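You operate a simulated robot arm through the tools that you are given. There is no shell and no other tool. Be economical: measure what you need, move in short steps, check, and stop when the job is done.

Carry out the task below with a simulated robot arm. There is one attempt and no reset: what you move stays moved.

JOB
Put one of the iron weights from the pale table in the dark basket. Turn the twist dial to 15 twists. Put the wide bobbin that says "35" from the long table on the long wall shelf and the wide bobbin labelled "50" on the blue table. The order is free. Set down upright: wide bobbin.

The check looks at the end state, three seconds after you hand in, the way a careful person would. Anything else that was tipped, shoved, dropped, spilled or broken makes it a failure.

ROBOT AND FRAMES
A 7-joint arm with a fingered hand on a trunk, on a base that drives. Base frame: it is fixed to the floor where the robot stands at the start and does not move with it; the origin is under the middle of the robot, x ahead of it, y to its left, z up; the surface under the hand at the start is at about z = 800. Readings come in mm, degrees, newtons and seconds.
With the tool pointing down near the work surface it reaches from about 320 to 700 mm from the robot's upright axis, wherever it stands. Its first joint turns from -69.0 to 172.0 degrees. Places, roughly: blue table [-9200, 8500, 700]; dark basket [750, -1250, 1250]; long wall shelf (19x336 cm) [-5980, 8600, 1320]; twist dial [-7300, 8400, 900]; wide bobbin [-7250, 8500, 750]. Payload 3.4 kg.
Tool frame: the origin (TCP) lies between the finger pads and is the grasp point; the fingertips stand 25 mm ahead of it; z points along the fingers, y is the line along which they close. The gripper opens to 88 mm. The gripper's body begins 29 mm behind the TCP. The gripper is a hand of 5 fingers: y runs from the thumb to the fingers, the wrist lies at [-13, -97, -162] in the tool frame.
Orientation is told as [roll, pitch, yaw] about the base's x, y, z axes, in that order, counted from this pose: with the fingers straight down and the wrist toward the robot, the tool's x, y and z point along [0, 1, 0], [1, 0, 0] and [0, 0, -1] of the base frame.

CONTROLS
- The arm moves only by the tool servo_tool. Its argument "rows" is a list of rows, each an object of numbers (a shift or turn left out is 0): "dx", "dy", "dz": the shift along the tool's x, y, z in mm; "ax", "ay", "az": the turn, a rotation vector about the tool's x, y, z in degrees. In form: [{"dx": .., "dy": .., "dz": .., "ax": .., "ay": .., "az": ..}, ...]. A call has 1 to 20 rows; each row is the pose to reach, as a shift and turn from the pose commanded when the call began, along the tool's axes at that moment. Rows are played at 5 a second. More than 50 mm and 8.6 degrees between two rows, and nothing of the call is played. A pose out of reach is approached as far as the arm can. The call stops where the force on the tool passes 40 N (or 10 N more than at its start, if that is more) or the arm is blocked; 0.2 s more then pass. In this call time passes only in rows, and 0.2 s behind the last. The reply holds the time, the measured pose of the TCP, the force on the tool along the base axes, the opening and the grip force, in the units named above and with some noise, with the torque about the TCP (base axes, N m) and any sound that the robot's microphone picked up.
- Cameras (640 x 400 px; columns grow to the right, rows downward): "scene" is now at [135.2, -26.3, 1369.2]; the picture's right is [-0.29, -0.96, -0.00], its down [-0.53, 0.16, -0.83] and it looks along [0.79, -0.24, -0.56] (base axes); focal length 285 px, centre (320, 200). "wrist" rides on the gripper at [59, -79, -105] in the tool frame; the picture's right is [-0.73, 0.32, -0.61], its down [-0.62, -0.68, 0.38] and it looks along [-0.29, 0.66, 0.70] (tool axes); focal length 234 px, centre (320, 200). There is no depth. A picture from a camera that has moved, and an enlarged one, comes with that camera's place and axes in the base frame and with its lens.
- camera(camera): a new picture of that camera. The clock stands still meanwhile.
- raise_lower(by): slides the trunk up (or, below 0, down) by that many mm; the arm and the scene camera ride with it, the base frame stays. It gives what a move gives, with no picture.
- steer(legs): drives the robot by 1 to 6 legs, each [ahead, left, turn to the left] in mm, mm and degrees, along the robot's own axes; the way and the turn of a leg run together, so that a leg with both is an arc; at most 1500 mm and 180 degrees a leg. The arm and the cameras ride along, it lands a little off, and it stops where it bumps. It gives what a move gives.
- curl_fingers(index, middle, ring, little, thumb_bend, thumb_turn): sets how far each is bent, from 0 (flat) to 1 (curled in); at 0.3 the hand is open as for a grip, at 0.7 the pads meet at the TCP. One left out holds its place. A second passes; each finger stops where it meets its share of the squeeze, and holds until it gets a number again. It is the only way to open and close the hand. It gives what a move gives, with no picture; readings hold the bend of each and the force on index, middle, ring, little, thumb and palm. thumb_turn goes from beside the hand (0) to across from the fingers (1), as for a grip.
- pan_tilt(pan, tilt): turns the head with the scene camera to pan (to the left, within 86 degrees either way) and tilt (down, from -29 to 69), counted from straight ahead of the robot. It gives what a move gives.
- inspect(camera, box): a new picture of the part [left, top, right, bottom] of that camera's present view, enlarged. The clock stands still meanwhile.
- sign_off(): hands the job in; it is judged then, once.

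Go step by step. Nothing tells you exact positions but the pictures and the camera data: compare them with the known pose of the tool, close in by small moves and look again before you grip or let go. The budget is 165 turns and 108 pictures, counting those below and the enlarged ones. Unless the task says otherwise, let go and move clear before handing in, and close with one line.

The tools are called after "Emit:" as a command line: name --argument value ..., lists and objects as JSON in quotes. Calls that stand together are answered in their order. servo_tool: Moves the arm, as the interface text tells. Its arguments: {"type":"object","properties":{"rows":{"type":"array","items":{"type":"object","properties":{"dx":{"type":"number"},"dy":{"type":"number"},"dz":{"type":"number"},"ax":{"type":"number"},"ay":{"type":"number"},"az":{"type":"number"}}}}},"required":["rows"]} The other tools are called the same way: raise_lower (by) slides the trunk up or down; curl_fingers (index, middle, ring, little, thumb_bend, thumb_turn) moves the fingers one by one; steer (legs) drives the base; pan_tilt (pan, tilt) turns the head that bears the scene camera; camera (camera) takes a picture; inspect (camera, box) takes an enlarged picture of a part of a camera's view; sign_off () hands the job in.

At the start:

```text
time_s: 0.0
position: [505.3, -208.0, 1119.4]
ee_rot: [0.0, -0.1, -0.1]
contact_force: [0.4, -0.3, -1.2]
wrist_torque: [0.06, 0.02, -0.01]
width: 87.6
finger_force: 0.0
shape: jaw
bend: [0.3, 0.3, 0.3, 0.3, 0.3, 0.98]
finger forces: [0.1, 0.0, 0.0, 0.0, 0.0, 0.1]
trunk travel left (down, up): [-625.0, 315.0]
robot x, y, heading: [3.3, 4.8, -0.1]
head pan, tilt: [-17.0, 34.0]
```

scene: 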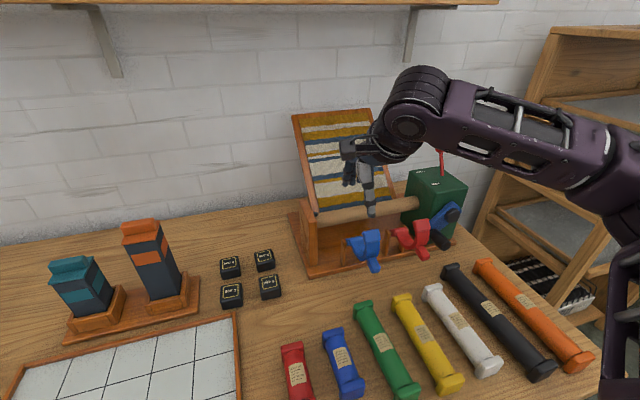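
wrist: 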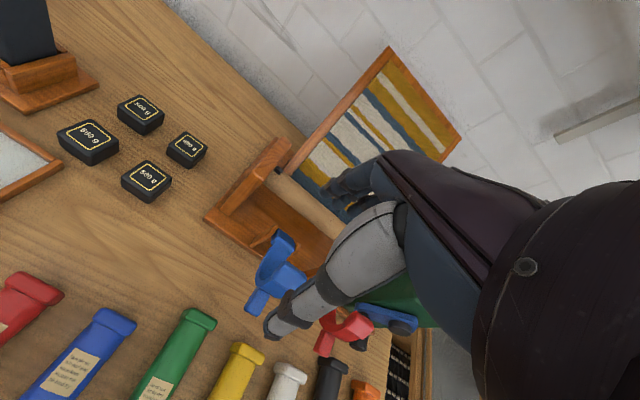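

I see a wooden table with four small black weights, colourful tubes, a loom, and a rack to the right. I'll look closer at the weights and toward the basket.

Emit:
inspect --camera "scene" --box '[200, 230, 300, 320]'

Emit:
pan_tilt --pan -65 --tilt 15

Emit:
camera --camera "scene"

```text
4.44 times, centred on (250, 275) of scene
camera zoom: at [135.2, -26.3, 1369.2], right [-0.29, -0.96, 0.0], down [-0.53, 0.16, -0.83], along [0.79, -0.24, -0.56], focal length 1268 px, centre (631, -133)
```

zoom: 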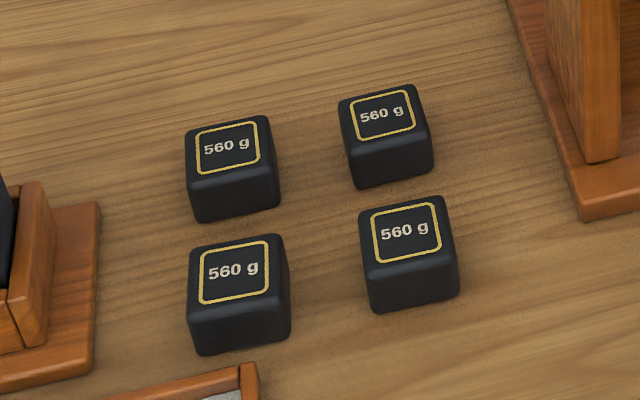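

```text
time_s: 1.2
position: [506.0, -209.0, 1117.9]
ee_rot: [0.0, 0.1, 0.0]
contact_force: [-0.8, -0.7, -0.4]
wrist_torque: [-0.03, 0.01, 0.03]
width: 87.9
finger_force: 0.1
shape: jaw
bend: [0.3, 0.3, 0.3, 0.3, 0.3, 0.98]
finger forces: [0.0, 0.1, 0.0, 0.0, 0.0, 0.1]
trunk travel left (down, up): [-625.0, 315.0]
robot x, y, heading: [-1.2, 3.1, -0.2]
head pan, tilt: [-65.0, 15.0]
```

```text
104 pictures are left
camera scene: at [90.0, -85.1, 1399.5], right [-0.91, -0.42, 0.0], down [-0.11, 0.23, -0.97], along [0.41, -0.88, -0.26], focal length 285 px, centre (320, 200)
```

scene: 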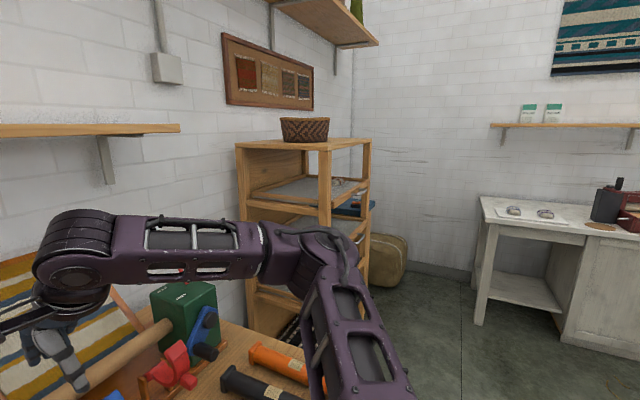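

The dark basket stands on top of the rack. There is a whitish table at right with small items; I need to check which table is "pale" and what lies on it.

Emit:
inspect --camera "scene" --box '[460, 80, 640, 280]'

Emit:
inspect --camera "scene" --box '[220, 90, 400, 220]'

Emit:
pan_tilt --pan 30 --tilt 20

Emit:
camera --camera "scene"

```text
2.00 times, centred on (550, 180) of scene
camera zoom: at [90.0, -85.1, 1399.5], right [-0.91, -0.42, 0.0], down [-0.11, 0.23, -0.97], along [0.41, -0.88, -0.26], focal length 571 px, centre (-140, 240)
```

zoom: 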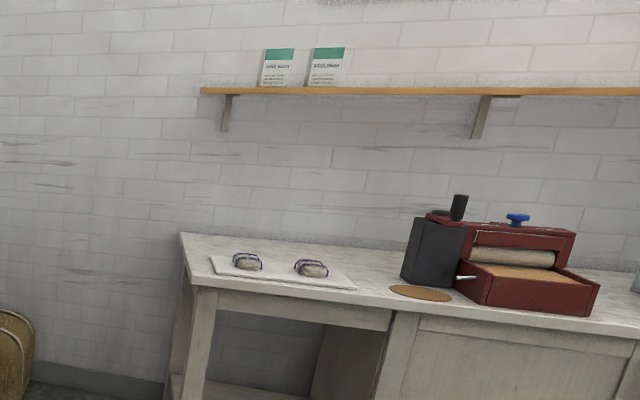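

```text
3.08 times, centred on (310, 155) of scene
camera zoom: at [90.0, -85.1, 1399.5], right [-0.91, -0.42, 0.0], down [-0.11, 0.23, -0.97], along [0.41, -0.88, -0.26], focal length 878 px, centre (351, 338)
```

zoom: 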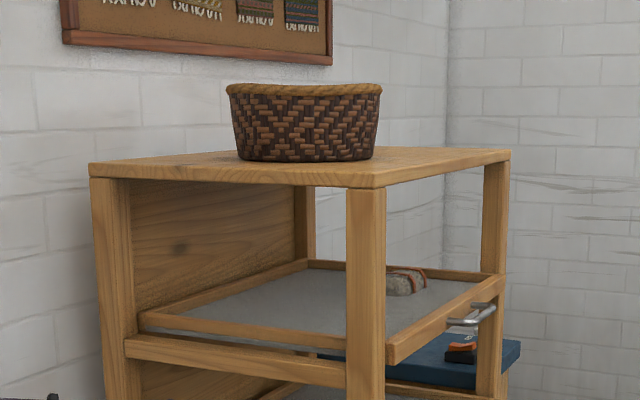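

```text
time_s: 2.9
position: [505.6, -208.7, 1118.3]
ee_rot: [0.0, 0.1, 0.1]
contact_force: [-0.5, -0.4, -0.1]
wrist_torque: [0.03, 0.01, 0.01]
width: 87.5
finger_force: 0.0
shape: jaw
bend: [0.3, 0.3, 0.3, 0.3, 0.3, 0.98]
finger forces: [0.1, 0.1, 0.0, 0.0, 0.0, 0.0]
trunk travel left (down, up): [-625.0, 315.0]
robot x, y, heading: [-1.3, -3.5, 0.1]
head pan, tilt: [30.0, 20.0]
```

```text
101 pictures are left
camera scene: at [131.1, 46.0, 1391.4], right [0.5, -0.87, 0.0], down [-0.3, -0.17, -0.94], along [0.81, 0.47, -0.34], focal length 285 px, centre (320, 200)
```

scene: 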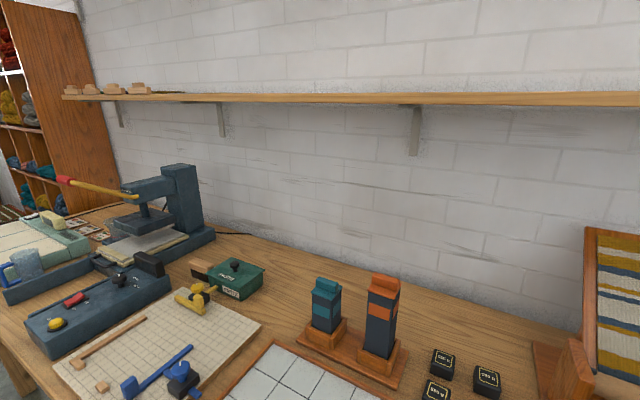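

The 560 g iron cubes on the table before me are the weights (near-right one about [592, -43], top about z 843). The basket is on the rack top. First I move above that cube and check.

Emit:
servo_tool --rows '[{"dx": 40, "dy": 22, "dz": 10}, {"dx": 80, "dy": 44, "dz": 30}, {"dx": 120, "dy": 66, "dz": 60}, {"dx": 150, "dy": 80, "dz": 95}, {"dx": 165, "dy": 87, "dz": 130}, {"dx": 165, "dy": 87, "dz": 170}, {"dx": 165, "dy": 87, "dz": 190}]'

Emit:
pan_tilt --pan 0 --tilt 42

Emit:
camera --camera "scene"

Emit:
camera --camera "wrist"

```text
refused: row 3 steps farther than a row can; nothing moved
```

```text
time_s: 3.8
position: [506.1, -209.7, 1118.6]
ee_rot: [0.0, 0.0, 0.0]
contact_force: [-0.2, -0.6, -0.2]
wrist_torque: [-0.01, 0.01, -0.02]
width: 87.8
finger_force: 0.0
shape: jaw
bend: [0.3, 0.3, 0.3, 0.3, 0.3, 0.98]
finger forces: [0.0, 0.1, 0.0, 0.0, 0.0, 0.0]
trunk travel left (down, up): [-625.0, 315.0]
robot x, y, heading: [3.2, 1.6, 0.1]
head pan, tilt: [0.0, 42.0]
```

```text
100 pictures are left
camera scene: at [134.1, -0.4, 1357.1], right [0.0, -1.0, 0.0], down [-0.67, 0.0, -0.74], along [0.74, 0.0, -0.67], focal length 285 px, centre (320, 200)
```

scene: 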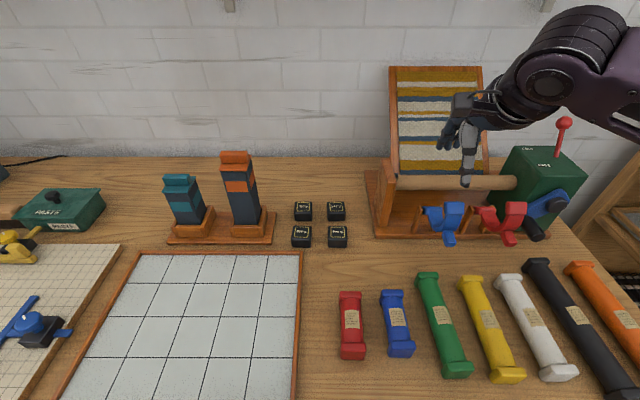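

```text
99 pictures are left
camera wrist: at [427.3, -150.8, 1223.4], right [0.32, -0.73, 0.61], down [-0.68, -0.62, -0.38], along [0.66, -0.29, -0.7], focal length 234 px, centre (320, 200)
```

wrist: 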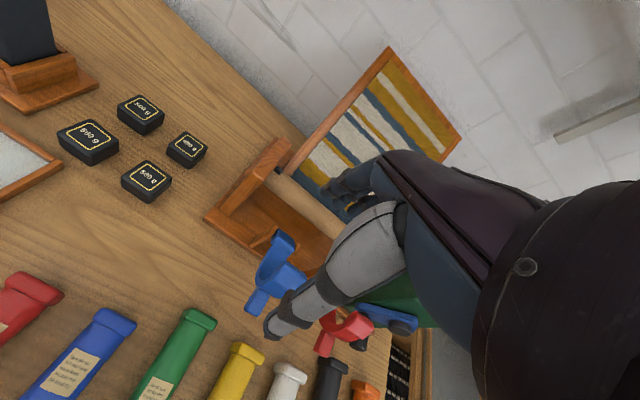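

The cube estimate [592, -44] agrees from both cameras. I move above it.

Emit:
servo_tool --rows '[{"dx": 40, "dy": 20, "dz": 5}, {"dx": 78, "dy": 40, "dz": 25}, {"dx": 115, "dy": 60, "dz": 45}, {"dx": 145, "dy": 76, "dz": 75}, {"dx": 165, "dy": 86, "dz": 115}, {"dx": 165, "dy": 86, "dz": 160}, {"dx": 165, "dy": 86, "dz": 190}]'

Emit:
camera --camera "scene"

Emit:
camera --camera "wrist"

```text
time_s: 5.4
position: [593.1, -43.5, 927.4]
ee_rot: [0.0, 0.0, 0.0]
contact_force: [-0.2, -0.4, 1.2]
wrist_torque: [0.02, 0.02, -0.03]
width: 87.9
finger_force: 0.0
shape: jaw
bend: [0.3, 0.3, 0.3, 0.3, 0.3, 0.98]
finger forces: [0.0, 0.1, 0.1, 0.1, 0.0, 0.1]
trunk travel left (down, up): [-625.0, 315.0]
robot x, y, heading: [0.6, 1.3, -0.3]
head pan, tilt: [0.0, 42.0]
```

```text
98 pictures are left
camera scene: at [134.4, -0.2, 1357.1], right [0.0, -1.0, 0.0], down [-0.67, 0.0, -0.74], along [0.74, 0.0, -0.67], focal length 285 px, centre (320, 200)
```

scene: 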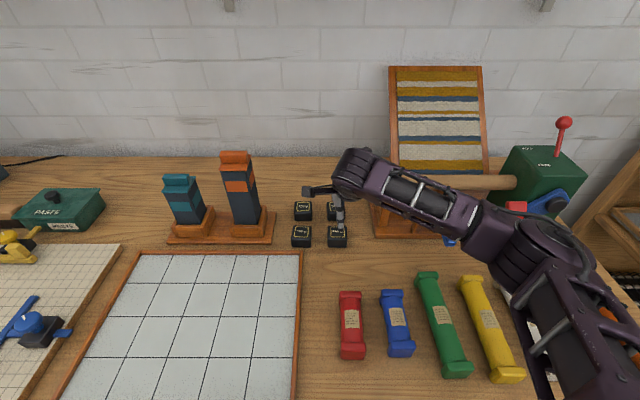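

```text
97 pictures are left
camera wrist: at [513.3, 13.9, 1032.7], right [0.32, -0.73, 0.61], down [-0.68, -0.62, -0.38], along [0.66, -0.29, -0.7], focal length 234 px, centre (320, 200)
```

wrist: 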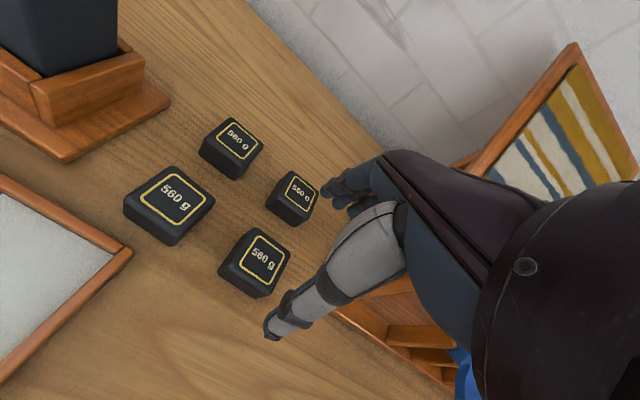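

Emit:
inspect --camera "scene" --box '[270, 130, 430, 260]'

Emit:
inspect --camera "wrist" --box '[200, 130, 420, 350]'

```text
3.08 times, centred on (350, 195) of scene
camera zoom: at [134.4, -0.2, 1357.1], right [0.0, -1.0, 0.0], down [-0.67, 0.0, -0.74], along [0.74, 0.0, -0.67], focal length 878 px, centre (228, 215)
```

zoom: 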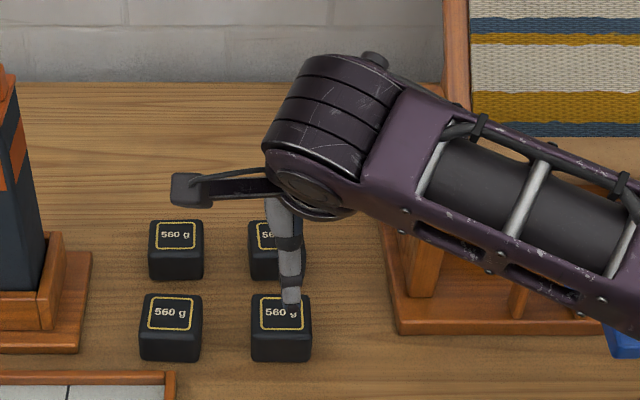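

```text
1.82 times, centred on (310, 240) of wrist
camera zoom: at [513.3, 13.9, 1032.7], right [0.32, -0.73, 0.61], down [-0.68, -0.62, -0.38], along [0.66, -0.29, -0.7], focal length 426 px, centre (338, 127)
```

zoom: 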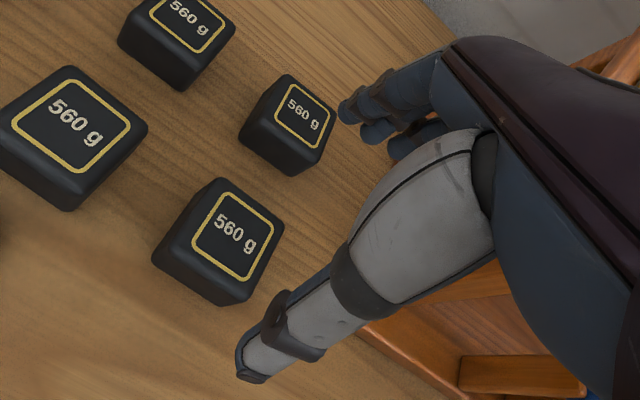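

The hand is centred over the near-right cube, thumb on the near side and fingers over the gap between the rows. I lower to TCP z ≈ 834.

Emit:
servo_tool --rows '[{"dz": 30}, {"dz": 55}, {"dz": 75}, {"dz": 93}]'

Emit:
inspect --camera "wrist" --box '[120, 80, 480, 360]'

```text
time_s: 6.4
position: [593.5, -44.5, 835.5]
ee_rot: [0.0, 0.0, 0.0]
contact_force: [0.6, -0.6, 0.2]
wrist_torque: [-0.01, -0.01, 0.01]
width: 87.7
finger_force: 0.0
shape: jaw
bend: [0.3, 0.3, 0.3, 0.3, 0.3, 0.98]
finger forces: [0.1, 0.0, 0.0, 0.0, 0.0, 0.0]
trunk travel left (down, up): [-625.0, 315.0]
robot x, y, heading: [4.1, -4.2, -0.3]
head pan, tilt: [0.0, 42.0]
```

```text
1.43 times, centred on (300, 220) of wrist
camera zoom: at [513.3, 13.7, 939.9], right [0.32, -0.73, 0.61], down [-0.68, -0.62, -0.38], along [0.66, -0.29, -0.7], focal length 334 px, centre (349, 171)
```

zoom: 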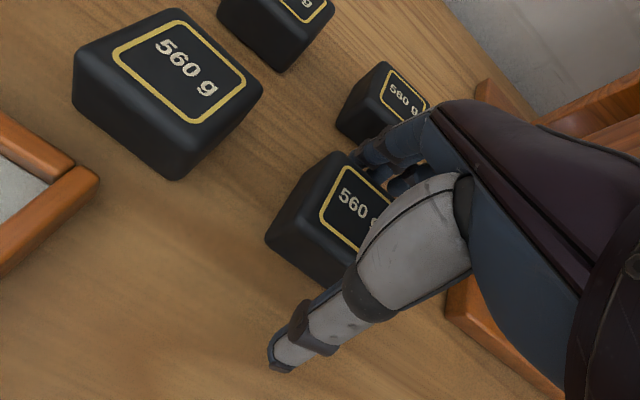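

The cube sits between thumb and fingers. I close.

Emit:
curl_fingers --index 0.7 --middle 0.7 --ring 0.7 --little 0.7 --thumb_bend 0.7

Emit:
servo_tool --rows '[{"dz": -15}, {"dz": -40}, {"dz": -80}]'

Emit:
camera --camera "wrist"

```text
time_s: 7.4
position: [591.9, -43.7, 835.8]
ee_rot: [0.0, 0.0, -0.1]
contact_force: [2.5, -0.3, 1.1]
wrist_torque: [-0.06, -0.17, 0.02]
width: 41.6
finger_force: 19.6
shape: fingers
bend: [0.56, 0.6, 0.63, 0.7, 0.5, 0.94]
finger forces: [8.3, 7.6, 5.3, 0.0, 18.4, 0.1]
trunk travel left (down, up): [-625.0, 315.0]
robot x, y, heading: [3.3, 0.7, 0.1]
head pan, tilt: [0.0, 42.0]
```

```text
time_s: 8.2
position: [591.3, -43.6, 914.5]
ee_rot: [0.1, 0.2, -0.1]
contact_force: [-0.1, 0.1, -6.2]
wrist_torque: [-0.06, -0.07, 0.02]
width: 41.5
finger_force: 19.8
shape: fingers
bend: [0.56, 0.6, 0.64, 0.7, 0.5, 0.94]
finger forces: [7.9, 6.9, 5.1, 0.0, 18.2, 0.0]
trunk travel left (down, up): [-625.0, 315.0]
robot x, y, heading: [0.9, -1.3, 0.0]
head pan, tilt: [0.0, 42.0]
```

```text
93 pictures are left
camera wrist: at [512.8, 14.4, 1019.8], right [0.32, -0.73, 0.61], down [-0.68, -0.62, -0.38], along [0.66, -0.29, -0.7], focal length 234 px, centre (320, 200)
```

wrist: 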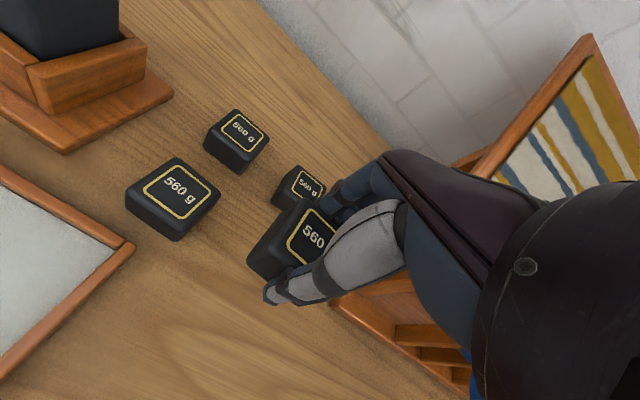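

The cube is held. I retract up, raise the trunk, and drive sideways toward the rack.

Emit:
servo_tool --rows '[{"dz": -45, "dy": -10}, {"dz": -90, "dy": -25}, {"dz": -135, "dy": -45}, {"dz": -175, "dy": -65}, {"dz": -205, "dy": -85}]'

Emit:
raise_lower --by 310

Emit:
steer --legs '[[-100, 0, 0], [0, -900, 0]]'

Emit:
pan_tilt --pan -25 --tilt 25

Emit:
camera --camera "scene"

```text
time_s: 9.4
position: [504.8, -44.2, 1120.7]
ee_rot: [0.0, 0.0, 0.1]
contact_force: [-0.1, 0.2, -5.5]
wrist_torque: [-0.04, -0.04, 0.0]
width: 41.2
finger_force: 18.5
shape: fingers
bend: [0.56, 0.61, 0.64, 0.7, 0.5, 0.94]
finger forces: [8.0, 6.7, 4.8, 0.0, 18.0, 0.0]
trunk travel left (down, up): [-625.0, 315.0]
robot x, y, heading: [-2.4, 1.7, -0.1]
head pan, tilt: [0.0, 42.0]
```

```text
time_s: 12.5
position: [506.1, -44.0, 1429.8]
ee_rot: [0.0, 0.0, 0.0]
contact_force: [0.4, -0.5, -6.4]
wrist_torque: [-0.04, -0.05, 0.0]
width: 41.3
finger_force: 18.3
shape: fingers
bend: [0.56, 0.61, 0.64, 0.7, 0.5, 0.94]
finger forces: [8.0, 6.7, 4.8, 0.0, 17.9, 0.0]
trunk travel left (down, up): [-935.0, 5.0]
robot x, y, heading: [-1.8, 0.7, -0.1]
head pan, tilt: [0.0, 42.0]
```

```text
time_s: 18.0
position: [412.8, -933.0, 1429.4]
ee_rot: [0.1, -0.1, 0.8]
contact_force: [0.8, 0.9, -5.0]
wrist_torque: [-0.03, -0.01, 0.03]
width: 41.6
finger_force: 18.4
shape: fingers
bend: [0.56, 0.61, 0.64, 0.7, 0.5, 0.94]
finger forces: [8.0, 6.6, 4.8, 0.0, 17.9, 0.1]
trunk travel left (down, up): [-935.0, 5.0]
robot x, y, heading: [-94.1, -894.1, 0.9]
head pan, tilt: [0.0, 42.0]
```

```text
time_s: 18.9
position: [412.4, -932.2, 1429.6]
ee_rot: [0.0, 0.1, 0.6]
contact_force: [0.4, -0.2, -5.3]
wrist_torque: [0.02, -0.04, -0.04]
width: 41.3
finger_force: 18.9
shape: fingers
bend: [0.56, 0.61, 0.64, 0.7, 0.5, 0.94]
finger forces: [8.0, 6.8, 4.8, 0.0, 17.8, 0.1]
trunk travel left (down, up): [-935.0, 5.0]
robot x, y, heading: [-92.7, -896.1, 0.7]
head pan, tilt: [-25.0, 25.0]
```

```text
92 pictures are left
camera scene: at [40.9, -932.7, 1693.2], right [-0.41, -0.91, 0.0], down [-0.39, 0.17, -0.91], along [0.83, -0.37, -0.42], focal length 285 px, centre (320, 200)
```

scene: 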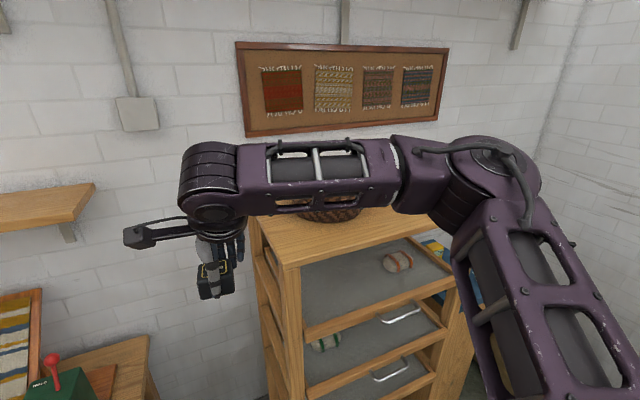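

The basket is about [722, -1276], base z ~1300, rim ~1410. I raise the hand and shift right in line with it, still back from the rack.

Emit:
servo_tool --rows '[{"dz": -35}, {"dz": -70}, {"dz": -100}]'

Emit:
steer --legs '[[0, -340, 0]]'

Emit:
pan_tilt --pan 10 --tilt 25

Emit:
camera --camera "scene"

Emit:
camera --camera "wrist"

```text
time_s: 19.6
position: [411.7, -931.7, 1529.9]
ee_rot: [-0.1, 0.1, 0.8]
contact_force: [0.0, 0.1, -4.9]
wrist_torque: [-0.04, -0.05, 0.0]
width: 41.6
finger_force: 18.6
shape: fingers
bend: [0.56, 0.61, 0.64, 0.7, 0.5, 0.94]
finger forces: [7.9, 6.7, 4.7, 0.0, 17.5, 0.0]
trunk travel left (down, up): [-935.0, 5.0]
robot x, y, heading: [-96.0, -894.8, 0.9]
head pan, tilt: [-25.0, 25.0]
```

```text
time_s: 21.9
position: [416.1, -1272.9, 1529.9]
ee_rot: [-0.1, 0.1, 0.4]
contact_force: [0.4, 0.2, -6.3]
wrist_torque: [-0.04, 0.0, 0.0]
width: 41.5
finger_force: 18.9
shape: fingers
bend: [0.56, 0.61, 0.64, 0.7, 0.5, 0.94]
finger forces: [7.9, 6.6, 4.8, 0.0, 17.5, 0.2]
trunk travel left (down, up): [-935.0, 5.0]
robot x, y, heading: [-93.8, -1233.6, 0.6]
head pan, tilt: [-25.0, 25.0]
```

```text
time_s: 22.9
position: [416.2, -1274.2, 1529.1]
ee_rot: [0.0, 0.0, 0.5]
contact_force: [1.2, 0.6, -5.4]
wrist_torque: [-0.02, -0.06, 0.03]
width: 41.6
finger_force: 18.0
shape: fingers
bend: [0.56, 0.61, 0.64, 0.7, 0.5, 0.94]
finger forces: [7.9, 6.6, 4.7, 0.1, 17.5, 0.0]
trunk travel left (down, up): [-935.0, 5.0]
robot x, y, heading: [-91.4, -1233.9, 0.6]
head pan, tilt: [10.0, 25.0]
```

```text
91 pictures are left
camera scene: at [51.2, -1218.4, 1693.2], right [0.18, -0.98, 0.0], down [-0.42, -0.08, -0.91], along [0.89, 0.16, -0.42], focal length 285 px, centre (320, 200)
```

scene: 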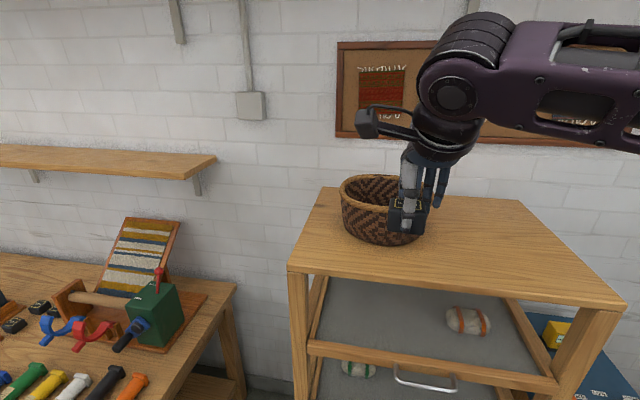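

```text
90 pictures are left
camera wrist: at [336.4, -1218.0, 1634.0], right [0.33, -0.72, 0.61], down [-0.68, -0.63, -0.38], along [0.66, -0.28, -0.7], focal length 234 px, centre (320, 200)
```

wrist: 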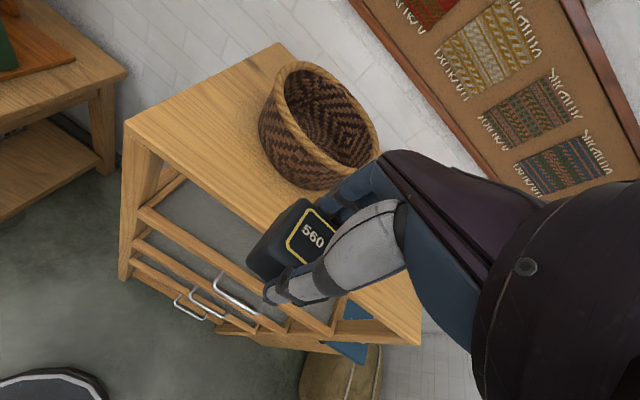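

Basket centre is about [747, -1252], rim ~1395. I drive forward 180 and extend the hand over it.

Emit:
steer --legs '[[180, 0, 0]]'

Emit:
servo_tool --rows '[{"dy": 40, "dx": 5}, {"dy": 80, "dx": 12}, {"dy": 120, "dx": 18}, {"dy": 148, "dx": 20}]'

Emit:
camera --camera "scene"

Emit:
camera --camera "wrist"

```text
time_s: 24.4
position: [593.8, -1274.4, 1530.1]
ee_rot: [-0.1, -0.1, 0.5]
contact_force: [-0.5, 0.3, -6.0]
wrist_torque: [-0.02, -0.02, 0.0]
width: 41.3
finger_force: 18.5
shape: fingers
bend: [0.56, 0.61, 0.64, 0.7, 0.5, 0.94]
finger forces: [7.9, 6.6, 4.8, 0.0, 17.8, 0.1]
trunk travel left (down, up): [-935.0, 5.0]
robot x, y, heading: [91.5, -1231.5, 0.4]
head pan, tilt: [10.0, 25.0]
```

```text
time_s: 25.4
position: [747.5, -1250.4, 1527.2]
ee_rot: [-0.2, 0.2, 0.6]
contact_force: [0.4, 0.5, -5.3]
wrist_torque: [-0.02, -0.02, -0.01]
width: 41.5
finger_force: 18.5
shape: fingers
bend: [0.57, 0.61, 0.64, 0.7, 0.5, 0.94]
finger forces: [7.9, 6.5, 4.6, 0.0, 17.0, 0.0]
trunk travel left (down, up): [-935.0, 5.0]
robot x, y, heading: [90.7, -1237.1, 0.9]
head pan, tilt: [10.0, 25.0]
```

```text
89 pictures are left
camera scene: at [235.5, -1214.7, 1692.9], right [0.18, -0.98, 0.0], down [-0.42, -0.08, -0.91], along [0.89, 0.16, -0.42], focal length 285 px, centre (320, 200)
```

scene: 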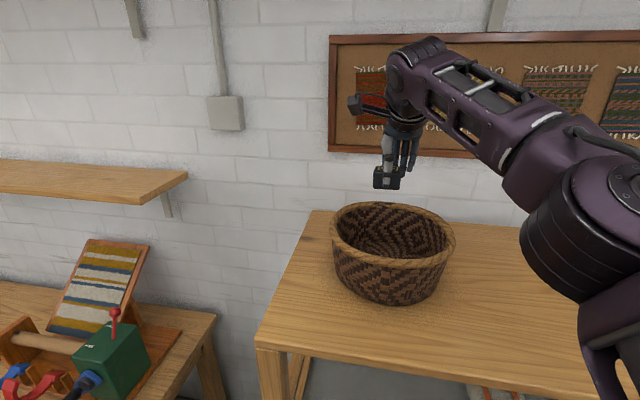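

```text
88 pictures are left
camera wrist: at [668.7, -1193.1, 1632.0], right [0.33, -0.72, 0.61], down [-0.68, -0.63, -0.38], along [0.66, -0.28, -0.7], focal length 234 px, centre (320, 200)
```

wrist: 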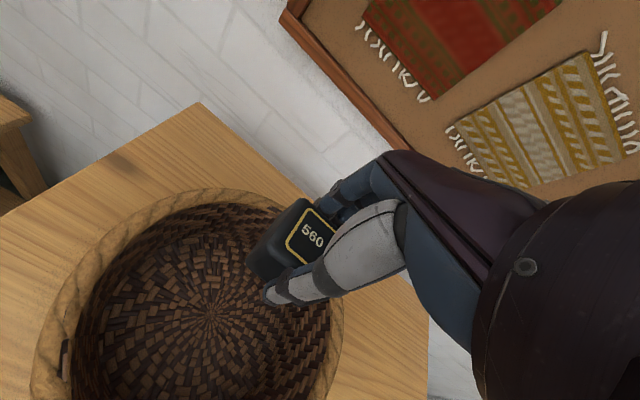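

Refined basket centre is about [727, -1264], rim ~1405. I correct and lower in.

Emit:
servo_tool --rows '[{"dy": -20, "dx": -14}, {"dy": -20, "dx": -14, "dz": 40}, {"dy": -20, "dx": -14, "dz": 80}, {"dy": -20, "dx": -14, "dz": 115}]'

Emit:
camera --camera "scene"

Emit:
camera --camera "wrist"

```text
time_s: 26.4
position: [723.2, -1268.0, 1414.7]
ee_rot: [0.2, -0.1, 0.5]
contact_force: [0.2, 0.7, -6.1]
wrist_torque: [-0.04, -0.02, 0.0]
width: 41.6
finger_force: 17.9
shape: fingers
bend: [0.57, 0.61, 0.64, 0.7, 0.5, 0.94]
finger forces: [7.8, 6.4, 4.6, 0.1, 17.0, 0.1]
trunk travel left (down, up): [-935.0, 5.0]
robot x, y, heading: [91.7, -1233.1, 0.5]
head pan, tilt: [10.0, 25.0]
```

```text
87 pictures are left
camera scene: at [233.0, -1218.4, 1693.3], right [0.18, -0.98, 0.0], down [-0.42, -0.08, -0.91], along [0.89, 0.17, -0.42], focal length 285 px, centre (320, 200)
```

scene: 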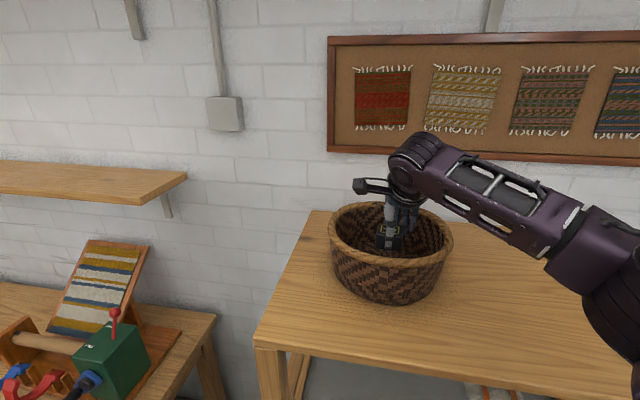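

```text
86 pictures are left
camera wrist: at [645.3, -1211.0, 1519.3], right [0.33, -0.72, 0.61], down [-0.68, -0.63, -0.38], along [0.66, -0.28, -0.7], focal length 234 px, centre (320, 200)
```

wrist: 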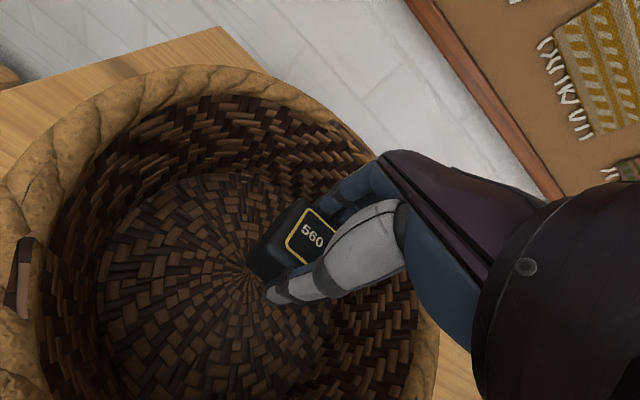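

Centred inside the basket. I lower to near the bottom.

Emit:
servo_tool --rows '[{"dz": 30}, {"dz": 45}, {"dz": 55}, {"dz": 62}, {"dz": 68}]'

Emit:
camera --camera "wrist"

```text
time_s: 27.6
position: [724.3, -1266.0, 1358.9]
ee_rot: [0.3, -1.4, 0.5]
contact_force: [-1.8, -1.8, 15.2]
wrist_torque: [-0.1, -0.34, -0.02]
width: 41.9
finger_force: 23.0
shape: fingers
bend: [0.56, 0.6, 0.63, 0.7, 0.51, 0.94]
finger forces: [8.2, 7.7, 9.4, 0.0, 21.2, 0.0]
trunk travel left (down, up): [-935.0, 5.0]
robot x, y, heading: [92.5, -1233.7, 0.5]
head pan, tilt: [10.0, 25.0]
stopped in row 5: the force on the tool passed its limit at 43 N (the readings are from after the stop); the commanded pose is now the measured one
```

```text
85 pictures are left
camera wrist: at [642.1, -1210.7, 1461.4], right [0.32, -0.73, 0.61], down [-0.67, -0.63, -0.4], along [0.68, -0.28, -0.68], focal length 234 px, centre (320, 200)
```

wrist: 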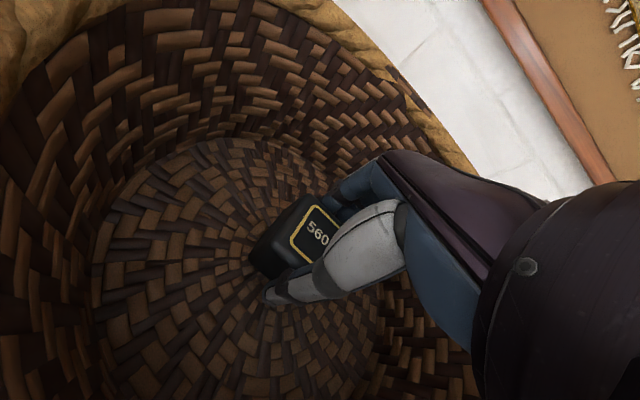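

Touching the basket floor. I ease up slightly, open, and lift straight out.

Emit:
servo_tool --rows '[{"dz": -4}]'

Emit:
curl_fingers --index 0.3 --middle 0.3 --ring 0.3 --little 0.3 --thumb_bend 0.3

Emit:
servo_tool --rows '[{"dz": -20}, {"dz": -50}, {"dz": -90}, {"dz": -135}, {"dz": -180}]'

Emit:
camera --camera "wrist"

```text
time_s: 28.0
position: [724.0, -1267.1, 1359.7]
ee_rot: [0.4, -0.9, 0.5]
contact_force: [0.0, -0.6, 6.9]
wrist_torque: [-0.04, -0.24, 0.0]
width: 42.1
finger_force: 22.2
shape: fingers
bend: [0.56, 0.6, 0.64, 0.7, 0.51, 0.94]
finger forces: [8.4, 7.7, 8.5, 0.0, 19.6, 0.0]
trunk travel left (down, up): [-935.0, 5.0]
robot x, y, heading: [90.8, -1232.1, 0.4]
head pan, tilt: [10.0, 25.0]
```

```text
time_s: 29.0
position: [726.0, -1266.9, 1357.0]
ee_rot: [0.4, -0.8, 0.5]
contact_force: [-0.1, 0.7, 0.2]
wrist_torque: [0.0, 0.0, -0.01]
width: 84.2
finger_force: 0.1
shape: fingers
bend: [0.3, 0.3, 0.3, 0.3, 0.3, 0.97]
finger forces: [0.0, 0.1, 0.1, 0.1, 0.0, 0.1]
trunk travel left (down, up): [-935.0, 5.0]
robot x, y, heading: [90.2, -1233.7, 0.6]
head pan, tilt: [10.0, 25.0]
```

```text
time_s: 30.2
position: [723.0, -1265.3, 1538.9]
ee_rot: [0.1, -0.9, 0.7]
contact_force: [0.1, 0.3, 0.1]
wrist_torque: [-0.01, -0.02, 0.01]
width: 84.4
finger_force: 0.1
shape: fingers
bend: [0.3, 0.3, 0.3, 0.3, 0.3, 0.97]
finger forces: [0.0, 0.0, 0.0, 0.0, 0.0, 0.0]
trunk travel left (down, up): [-935.0, 5.0]
robot x, y, heading: [90.0, -1231.9, 0.4]
head pan, tilt: [10.0, 25.0]
```

```text
84 pictures are left
camera wrist: at [641.2, -1208.4, 1642.3], right [0.32, -0.73, 0.61], down [-0.67, -0.63, -0.4], along [0.67, -0.28, -0.69], focal length 234 px, centre (320, 200)
```

wrist: 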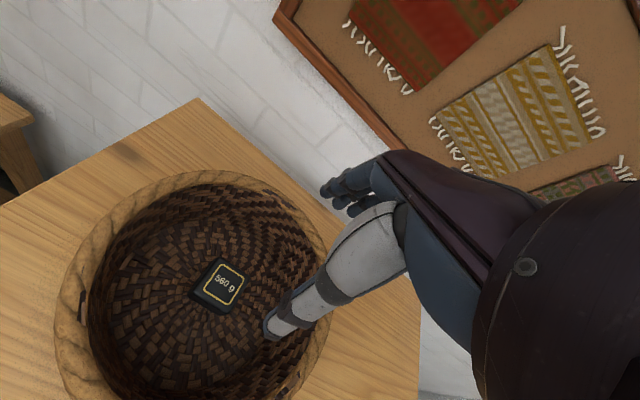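

The weight lies in the basket. I retract, back off, turn around and survey the way to the far part of the hall.

Emit:
steer --legs '[[-600, 0, 0], [0, 0, 130]]'

Emit:
servo_tool --rows '[{"dy": -45}, {"dy": -90}, {"dy": -135}, {"dy": -180}, {"dy": -210}]'

Emit:
pan_tilt --pan 0 --tilt 10

Emit:
camera --camera "scene"

```text
time_s: 39.0
position: [-886.8, -732.3, 1537.7]
ee_rot: [0.2, -0.8, 130.5]
contact_force: [-0.1, 0.4, -0.2]
wrist_torque: [-0.02, 0.0, 0.01]
width: 84.4
finger_force: 0.1
shape: fingers
bend: [0.3, 0.3, 0.3, 0.3, 0.3, 0.97]
finger forces: [0.1, 0.0, 0.0, 0.0, 0.0, 0.0]
trunk travel left (down, up): [-935.0, 5.0]
robot x, y, heading: [-507.2, -1235.6, 130.3]
head pan, tilt: [10.0, 25.0]
```

```text
time_s: 40.2
position: [-748.2, -893.3, 1535.4]
ee_rot: [0.3, -0.9, 130.4]
contact_force: [0.0, 0.4, -0.1]
wrist_torque: [0.01, -0.02, 0.0]
width: 84.5
finger_force: 0.1
shape: fingers
bend: [0.3, 0.3, 0.3, 0.3, 0.3, 0.97]
finger forces: [0.0, 0.0, 0.1, 0.1, 0.0, 0.0]
trunk travel left (down, up): [-935.0, 5.0]
robot x, y, heading: [-506.7, -1235.3, 130.2]
head pan, tilt: [10.0, 25.0]
```

```text
time_s: 41.0
position: [-750.0, -891.2, 1533.7]
ee_rot: [0.3, -0.7, 130.4]
contact_force: [0.2, 0.2, 0.0]
wrist_torque: [0.0, -0.04, 0.0]
width: 84.4
finger_force: 0.1
shape: fingers
bend: [0.3, 0.3, 0.3, 0.3, 0.3, 0.97]
finger forces: [0.0, 0.0, 0.0, 0.0, 0.0, 0.0]
trunk travel left (down, up): [-935.0, 5.0]
robot x, y, heading: [-507.2, -1236.5, 130.5]
head pan, tilt: [0.0, 10.0]
```

```text
83 pictures are left
camera scene: at [-597.7, -1129.4, 1717.6], right [0.76, 0.65, 0.0], down [0.11, -0.13, -0.98], along [-0.64, 0.75, -0.17], focal length 285 px, centre (320, 200)
```

scene: 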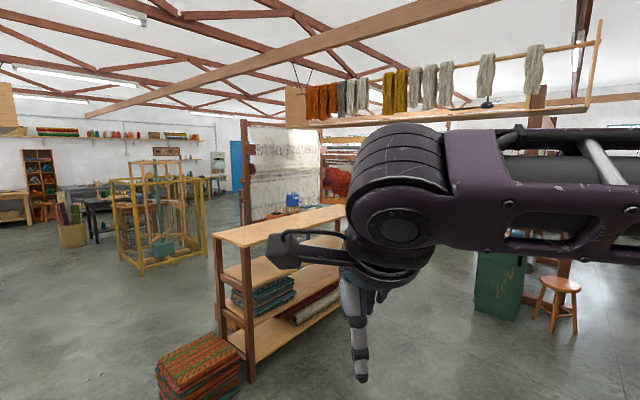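

I see a workshop: a shelf unit ahead (x −2800…−2265, y 0…1800) and a yellow frame further left (x < −4750). I'll pass between them along x ≈ −3700.

Emit:
steer --legs '[[0, 0, 41.7], [1500, 0, 0], [1500, 0, 0], [220, 0, 0], [0, 0, -70]]'

Emit:
camera --camera "scene"

```text
time_s: 61.7
position: [-3752.5, -360.6, 1535.0]
ee_rot: [0.3, -0.7, 101.8]
contact_force: [0.4, -0.2, -0.8]
wrist_torque: [-0.01, 0.01, -0.01]
width: 84.7
finger_force: 0.1
shape: fingers
bend: [0.3, 0.3, 0.3, 0.3, 0.3, 0.97]
finger forces: [0.0, 0.0, 0.1, 0.1, 0.0, 0.0]
trunk travel left (down, up): [-935.0, 5.0]
robot x, y, heading: [-3702.3, -780.9, 101.9]
head pan, tilt: [0.0, 10.0]
```

```text
82 pictures are left
camera scene: at [-3731.4, -641.5, 1717.7], right [0.98, 0.21, 0.0], down [0.04, -0.17, -0.98], along [-0.2, 0.96, -0.17], focal length 285 px, centre (320, 200)
```

scene: 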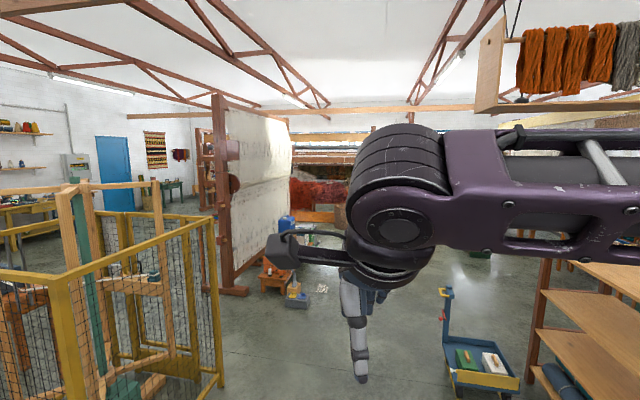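

The corridor at x ≈ −3800 looks free (partition at x ≈ −5450, cart at x ≈ −3100). I lower the arm to free the view, drive on and look.

Emit:
servo_tool --rows '[{"dz": 45}, {"dz": 90}, {"dz": 135}, {"dz": 180}, {"dz": 225}, {"dz": 270}, {"dz": 315}, {"dz": 360}, {"dz": 400}]'

Emit:
steer --legs '[[0, 0, -9.5], [1500, 0, 0], [880, 0, 0]]'

Emit:
camera --camera "scene"

Emit:
pan_tilt --pan 50 --tilt 10

Emit:
camera --camera "scene"

```text
time_s: 63.7
position: [-3755.3, -353.8, 1133.0]
ee_rot: [0.3, -0.8, 101.8]
contact_force: [0.5, 0.1, -0.8]
wrist_torque: [0.0, -0.02, -0.02]
width: 84.7
finger_force: 0.1
shape: fingers
bend: [0.3, 0.3, 0.3, 0.3, 0.3, 0.97]
finger forces: [0.0, 0.0, 0.0, 0.0, 0.0, 0.0]
trunk travel left (down, up): [-935.0, 5.0]
robot x, y, heading: [-3700.1, -783.9, 101.8]
head pan, tilt: [0.0, 10.0]
```

```text
time_s: 76.0
position: [-3785.2, 2024.4, 1134.0]
ee_rot: [0.4, -0.8, 92.3]
contact_force: [-0.4, 0.6, 0.3]
wrist_torque: [0.06, 0.01, 0.0]
width: 84.7
finger_force: 0.1
shape: fingers
bend: [0.3, 0.3, 0.3, 0.3, 0.3, 0.97]
finger forces: [0.0, 0.0, 0.1, 0.1, 0.0, 0.1]
trunk travel left (down, up): [-935.0, 5.0]
robot x, y, heading: [-3804.7, 1591.3, 92.4]
head pan, tilt: [0.0, 10.0]
```

```text
81 pictures are left
camera scene: at [-3809.6, 1736.1, 1717.8], right [1.0, 0.04, 0.0], down [0.01, -0.17, -0.98], along [-0.04, 0.98, -0.17], focal length 285 px, centre (320, 200)
```

scene: 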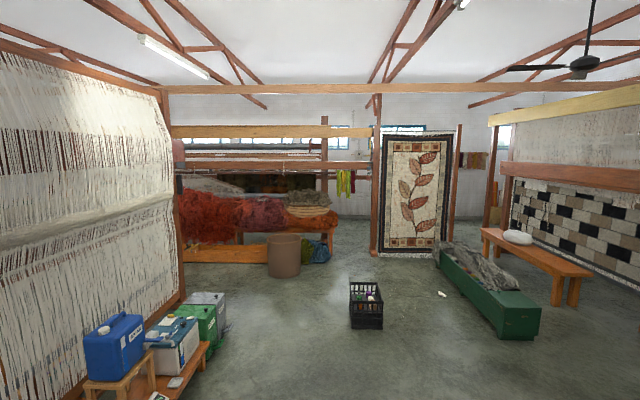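

```text
time_s: 77.2
position: [-3785.2, 2024.8, 1133.9]
ee_rot: [0.3, -0.8, 92.3]
contact_force: [-0.1, -0.5, -0.8]
wrist_torque: [0.01, 0.03, 0.01]
width: 84.5
finger_force: 0.1
shape: fingers
bend: [0.3, 0.3, 0.3, 0.3, 0.3, 0.97]
finger forces: [0.1, 0.0, 0.1, 0.0, 0.0, 0.1]
trunk travel left (down, up): [-935.0, 5.0]
robot x, y, heading: [-3804.6, 1591.8, 92.3]
head pan, tilt: [50.0, 10.0]
```

```text
80 pictures are left
camera scene: at [-3879.4, 1700.9, 1717.7], right [0.61, 0.79, 0.0], down [0.14, -0.11, -0.98], along [-0.78, 0.6, -0.17], focal length 285 px, centre (320, 200)
```

scene: 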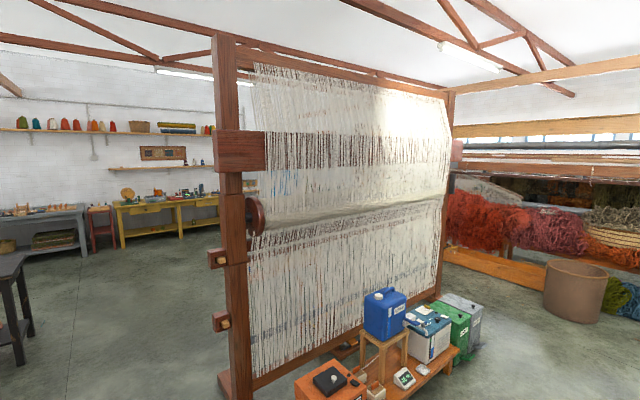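

The loom post stands at about [−5690, 2237], the yellow frame ends at y ≈ 1030, and targets lie along the far wall. I turn to heading 180 and look at the gap before passing.

Emit:
steer --legs '[[0, 0, 87.6]]'

Emit:
pan_tilt --pan 0 --tilt 15

Emit:
camera --camera "scene"

```text
time_s: 81.4
position: [-4233.6, 1629.7, 1133.5]
ee_rot: [0.3, -0.8, -179.9]
contact_force: [-0.3, -0.9, 1.0]
wrist_torque: [-0.01, -0.02, 0.01]
width: 84.6
finger_force: 0.1
shape: fingers
bend: [0.3, 0.3, 0.3, 0.3, 0.3, 0.97]
finger forces: [0.0, 0.0, 0.0, 0.0, 0.0, 0.0]
trunk travel left (down, up): [-935.0, 5.0]
robot x, y, heading: [-3806.3, 1594.6, -180.2]
head pan, tilt: [50.0, 10.0]
```

```text
time_s: 82.5
position: [-4232.8, 1629.8, 1135.1]
ee_rot: [0.3, -0.8, -179.8]
contact_force: [-0.7, -0.6, 0.1]
wrist_torque: [-0.01, -0.04, 0.02]
width: 84.2
finger_force: 0.0
shape: fingers
bend: [0.3, 0.3, 0.3, 0.3, 0.3, 0.97]
finger forces: [0.0, 0.1, 0.0, 0.0, 0.1, 0.0]
trunk travel left (down, up): [-935.0, 5.0]
robot x, y, heading: [-3803.4, 1596.2, -179.9]
head pan, tilt: [0.0, 15.0]
```

```text
79 pictures are left
camera scene: at [-3947.6, 1593.7, 1709.6], right [0.0, 1.0, 0.0], down [0.26, 0.0, -0.97], along [-0.97, 0.0, -0.26], focal length 285 px, centre (320, 200)
```

scene: 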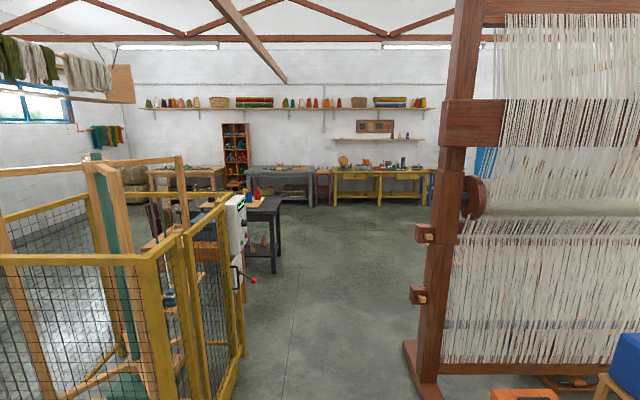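

The gap is y ≈ 1150–2270. I pass at y ≈ 1670 and turn toward the far wall.

Emit:
steer --legs '[[300, -75, 0], [1500, 0, 0], [1150, 0, 0], [0, 0, -90]]'

Emit:
camera --camera "scene"

```text
time_s: 100.9
position: [-6719.5, 2090.2, 1134.6]
ee_rot: [0.3, -0.8, 91.1]
contact_force: [0.4, -0.1, -0.9]
wrist_torque: [-0.02, -0.01, 0.01]
width: 84.5
finger_force: 0.1
shape: fingers
bend: [0.3, 0.3, 0.3, 0.3, 0.3, 0.97]
finger forces: [0.0, 0.1, 0.0, 0.0, 0.0, 0.0]
trunk travel left (down, up): [-935.0, 5.0]
robot x, y, heading: [-6749.1, 1662.6, 91.2]
head pan, tilt: [0.0, 15.0]
```

```text
78 pictures are left
camera scene: at [-6749.5, 1804.7, 1709.5], right [1.0, 0.02, 0.0], down [0.0, -0.26, -0.97], along [-0.02, 0.97, -0.26], focal length 285 px, centre (320, 200)
```

scene: 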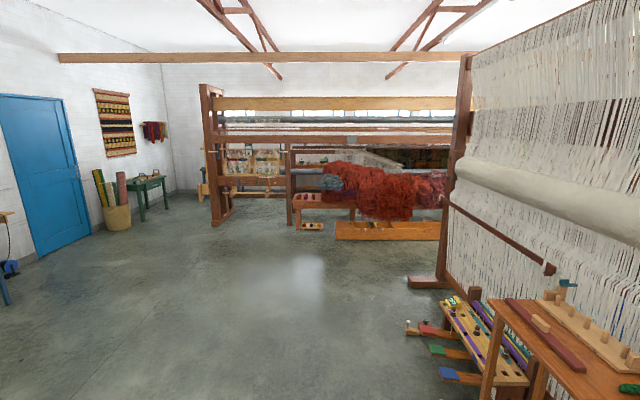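

Open floor ahead-left; the looms span x −8700…−4900 at y ~6500, with the target tables behind. I drive to about [−9200, 6000] and look.

Emit:
steer --legs '[[0, 0, 28.5], [1500, 0, 0], [1500, 0, 0], [1500, 0, 0], [350, 0, 0], [0, 0, -40]]'

Emit:
camera --camera "scene"

```text
time_s: 127.6
position: [-9046.9, 6289.2, 1133.4]
ee_rot: [0.3, -0.8, 79.4]
contact_force: [0.3, -0.5, 0.2]
wrist_torque: [0.02, -0.03, 0.01]
width: 84.4
finger_force: 0.2
shape: fingers
bend: [0.3, 0.3, 0.3, 0.3, 0.3, 0.97]
finger forces: [0.0, 0.1, 0.0, 0.1, 0.0, 0.0]
trunk travel left (down, up): [-935.0, 5.0]
robot x, y, heading: [-9163.9, 5873.6, 79.2]
head pan, tilt: [0.0, 15.0]
```

```text
77 pictures are left
camera scene: at [-9134.4, 6014.9, 1709.5], right [0.98, -0.19, 0.0], down [-0.05, -0.25, -0.97], along [0.18, 0.95, -0.26], focal length 285 px, centre (320, 200)
```

scene: 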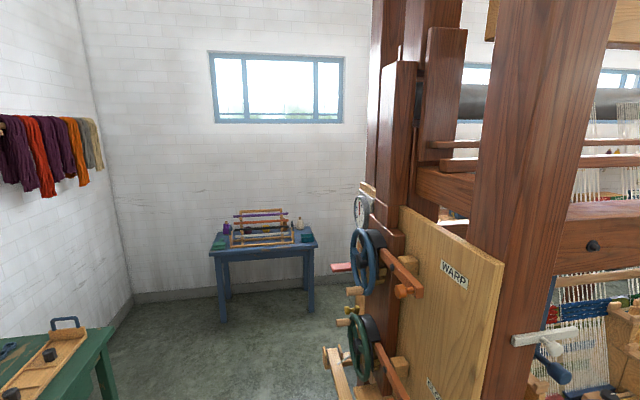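

The blue table is straight ahead; I must pass between the loom (wheels to x ≈ −8950) and the green table (edge x ≈ −9825). I check my own elbow's extent first.

Emit:
pan_tilt --pan -35 --tilt 50

Emit:
camera --camera "scene"

Emit:
pan_tilt --pan 35 --tilt 45

Emit:
camera --camera "scene"

```text
time_s: 128.6
position: [-9046.9, 6288.8, 1134.0]
ee_rot: [0.4, -0.9, 79.4]
contact_force: [0.0, -0.6, -0.3]
wrist_torque: [0.04, 0.02, 0.02]
width: 84.5
finger_force: 0.0
shape: fingers
bend: [0.3, 0.3, 0.3, 0.3, 0.3, 0.97]
finger forces: [0.1, 0.0, 0.0, 0.0, 0.0, 0.1]
trunk travel left (down, up): [-935.0, 5.0]
robot x, y, heading: [-9157.8, 5871.8, 79.1]
head pan, tilt: [-35.0, 50.0]
```

```text
76 pictures are left
camera scene: at [-9096.6, 5976.8, 1655.9], right [0.7, -0.71, 0.0], down [-0.55, -0.54, -0.64], along [0.46, 0.45, -0.77], focal length 285 px, centre (320, 200)
```

scene: 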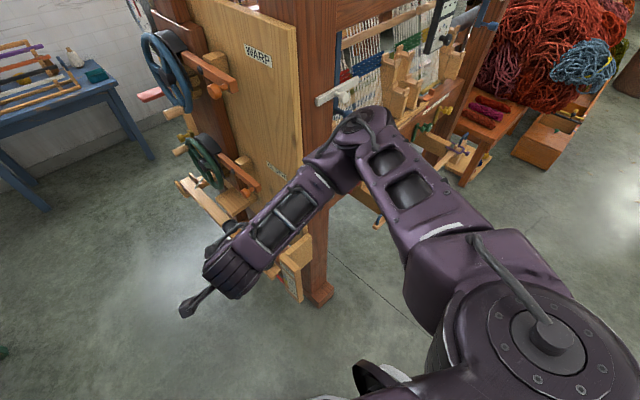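

```text
time_s: 130.0
position: [-9046.7, 6288.8, 1134.0]
ee_rot: [0.3, -0.8, 79.3]
contact_force: [-0.7, -0.4, -0.6]
wrist_torque: [0.01, 0.01, 0.02]
width: 84.4
finger_force: 0.0
shape: fingers
bend: [0.3, 0.3, 0.3, 0.3, 0.3, 0.97]
finger forces: [0.0, 0.0, 0.0, 0.0, 0.0, 0.1]
trunk travel left (down, up): [-935.0, 5.0]
robot x, y, heading: [-9161.3, 5874.2, 79.1]
head pan, tilt: [35.0, 45.0]
```

```text
75 pictures are left
camera scene: at [-9184.9, 5997.0, 1662.7], right [0.91, 0.41, 0.0], down [0.29, -0.64, -0.71], along [-0.29, 0.64, -0.71], focal length 285 px, centre (320, 200)
```

scene: 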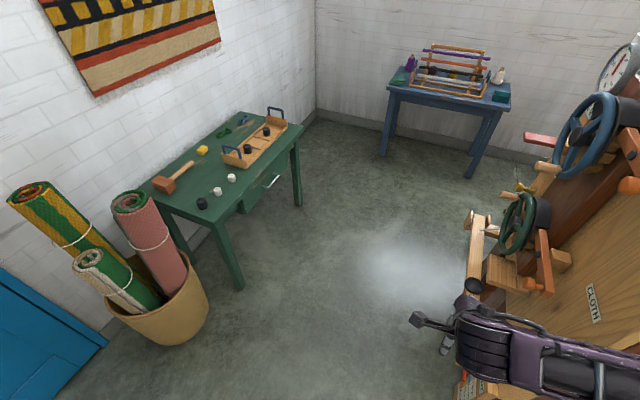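

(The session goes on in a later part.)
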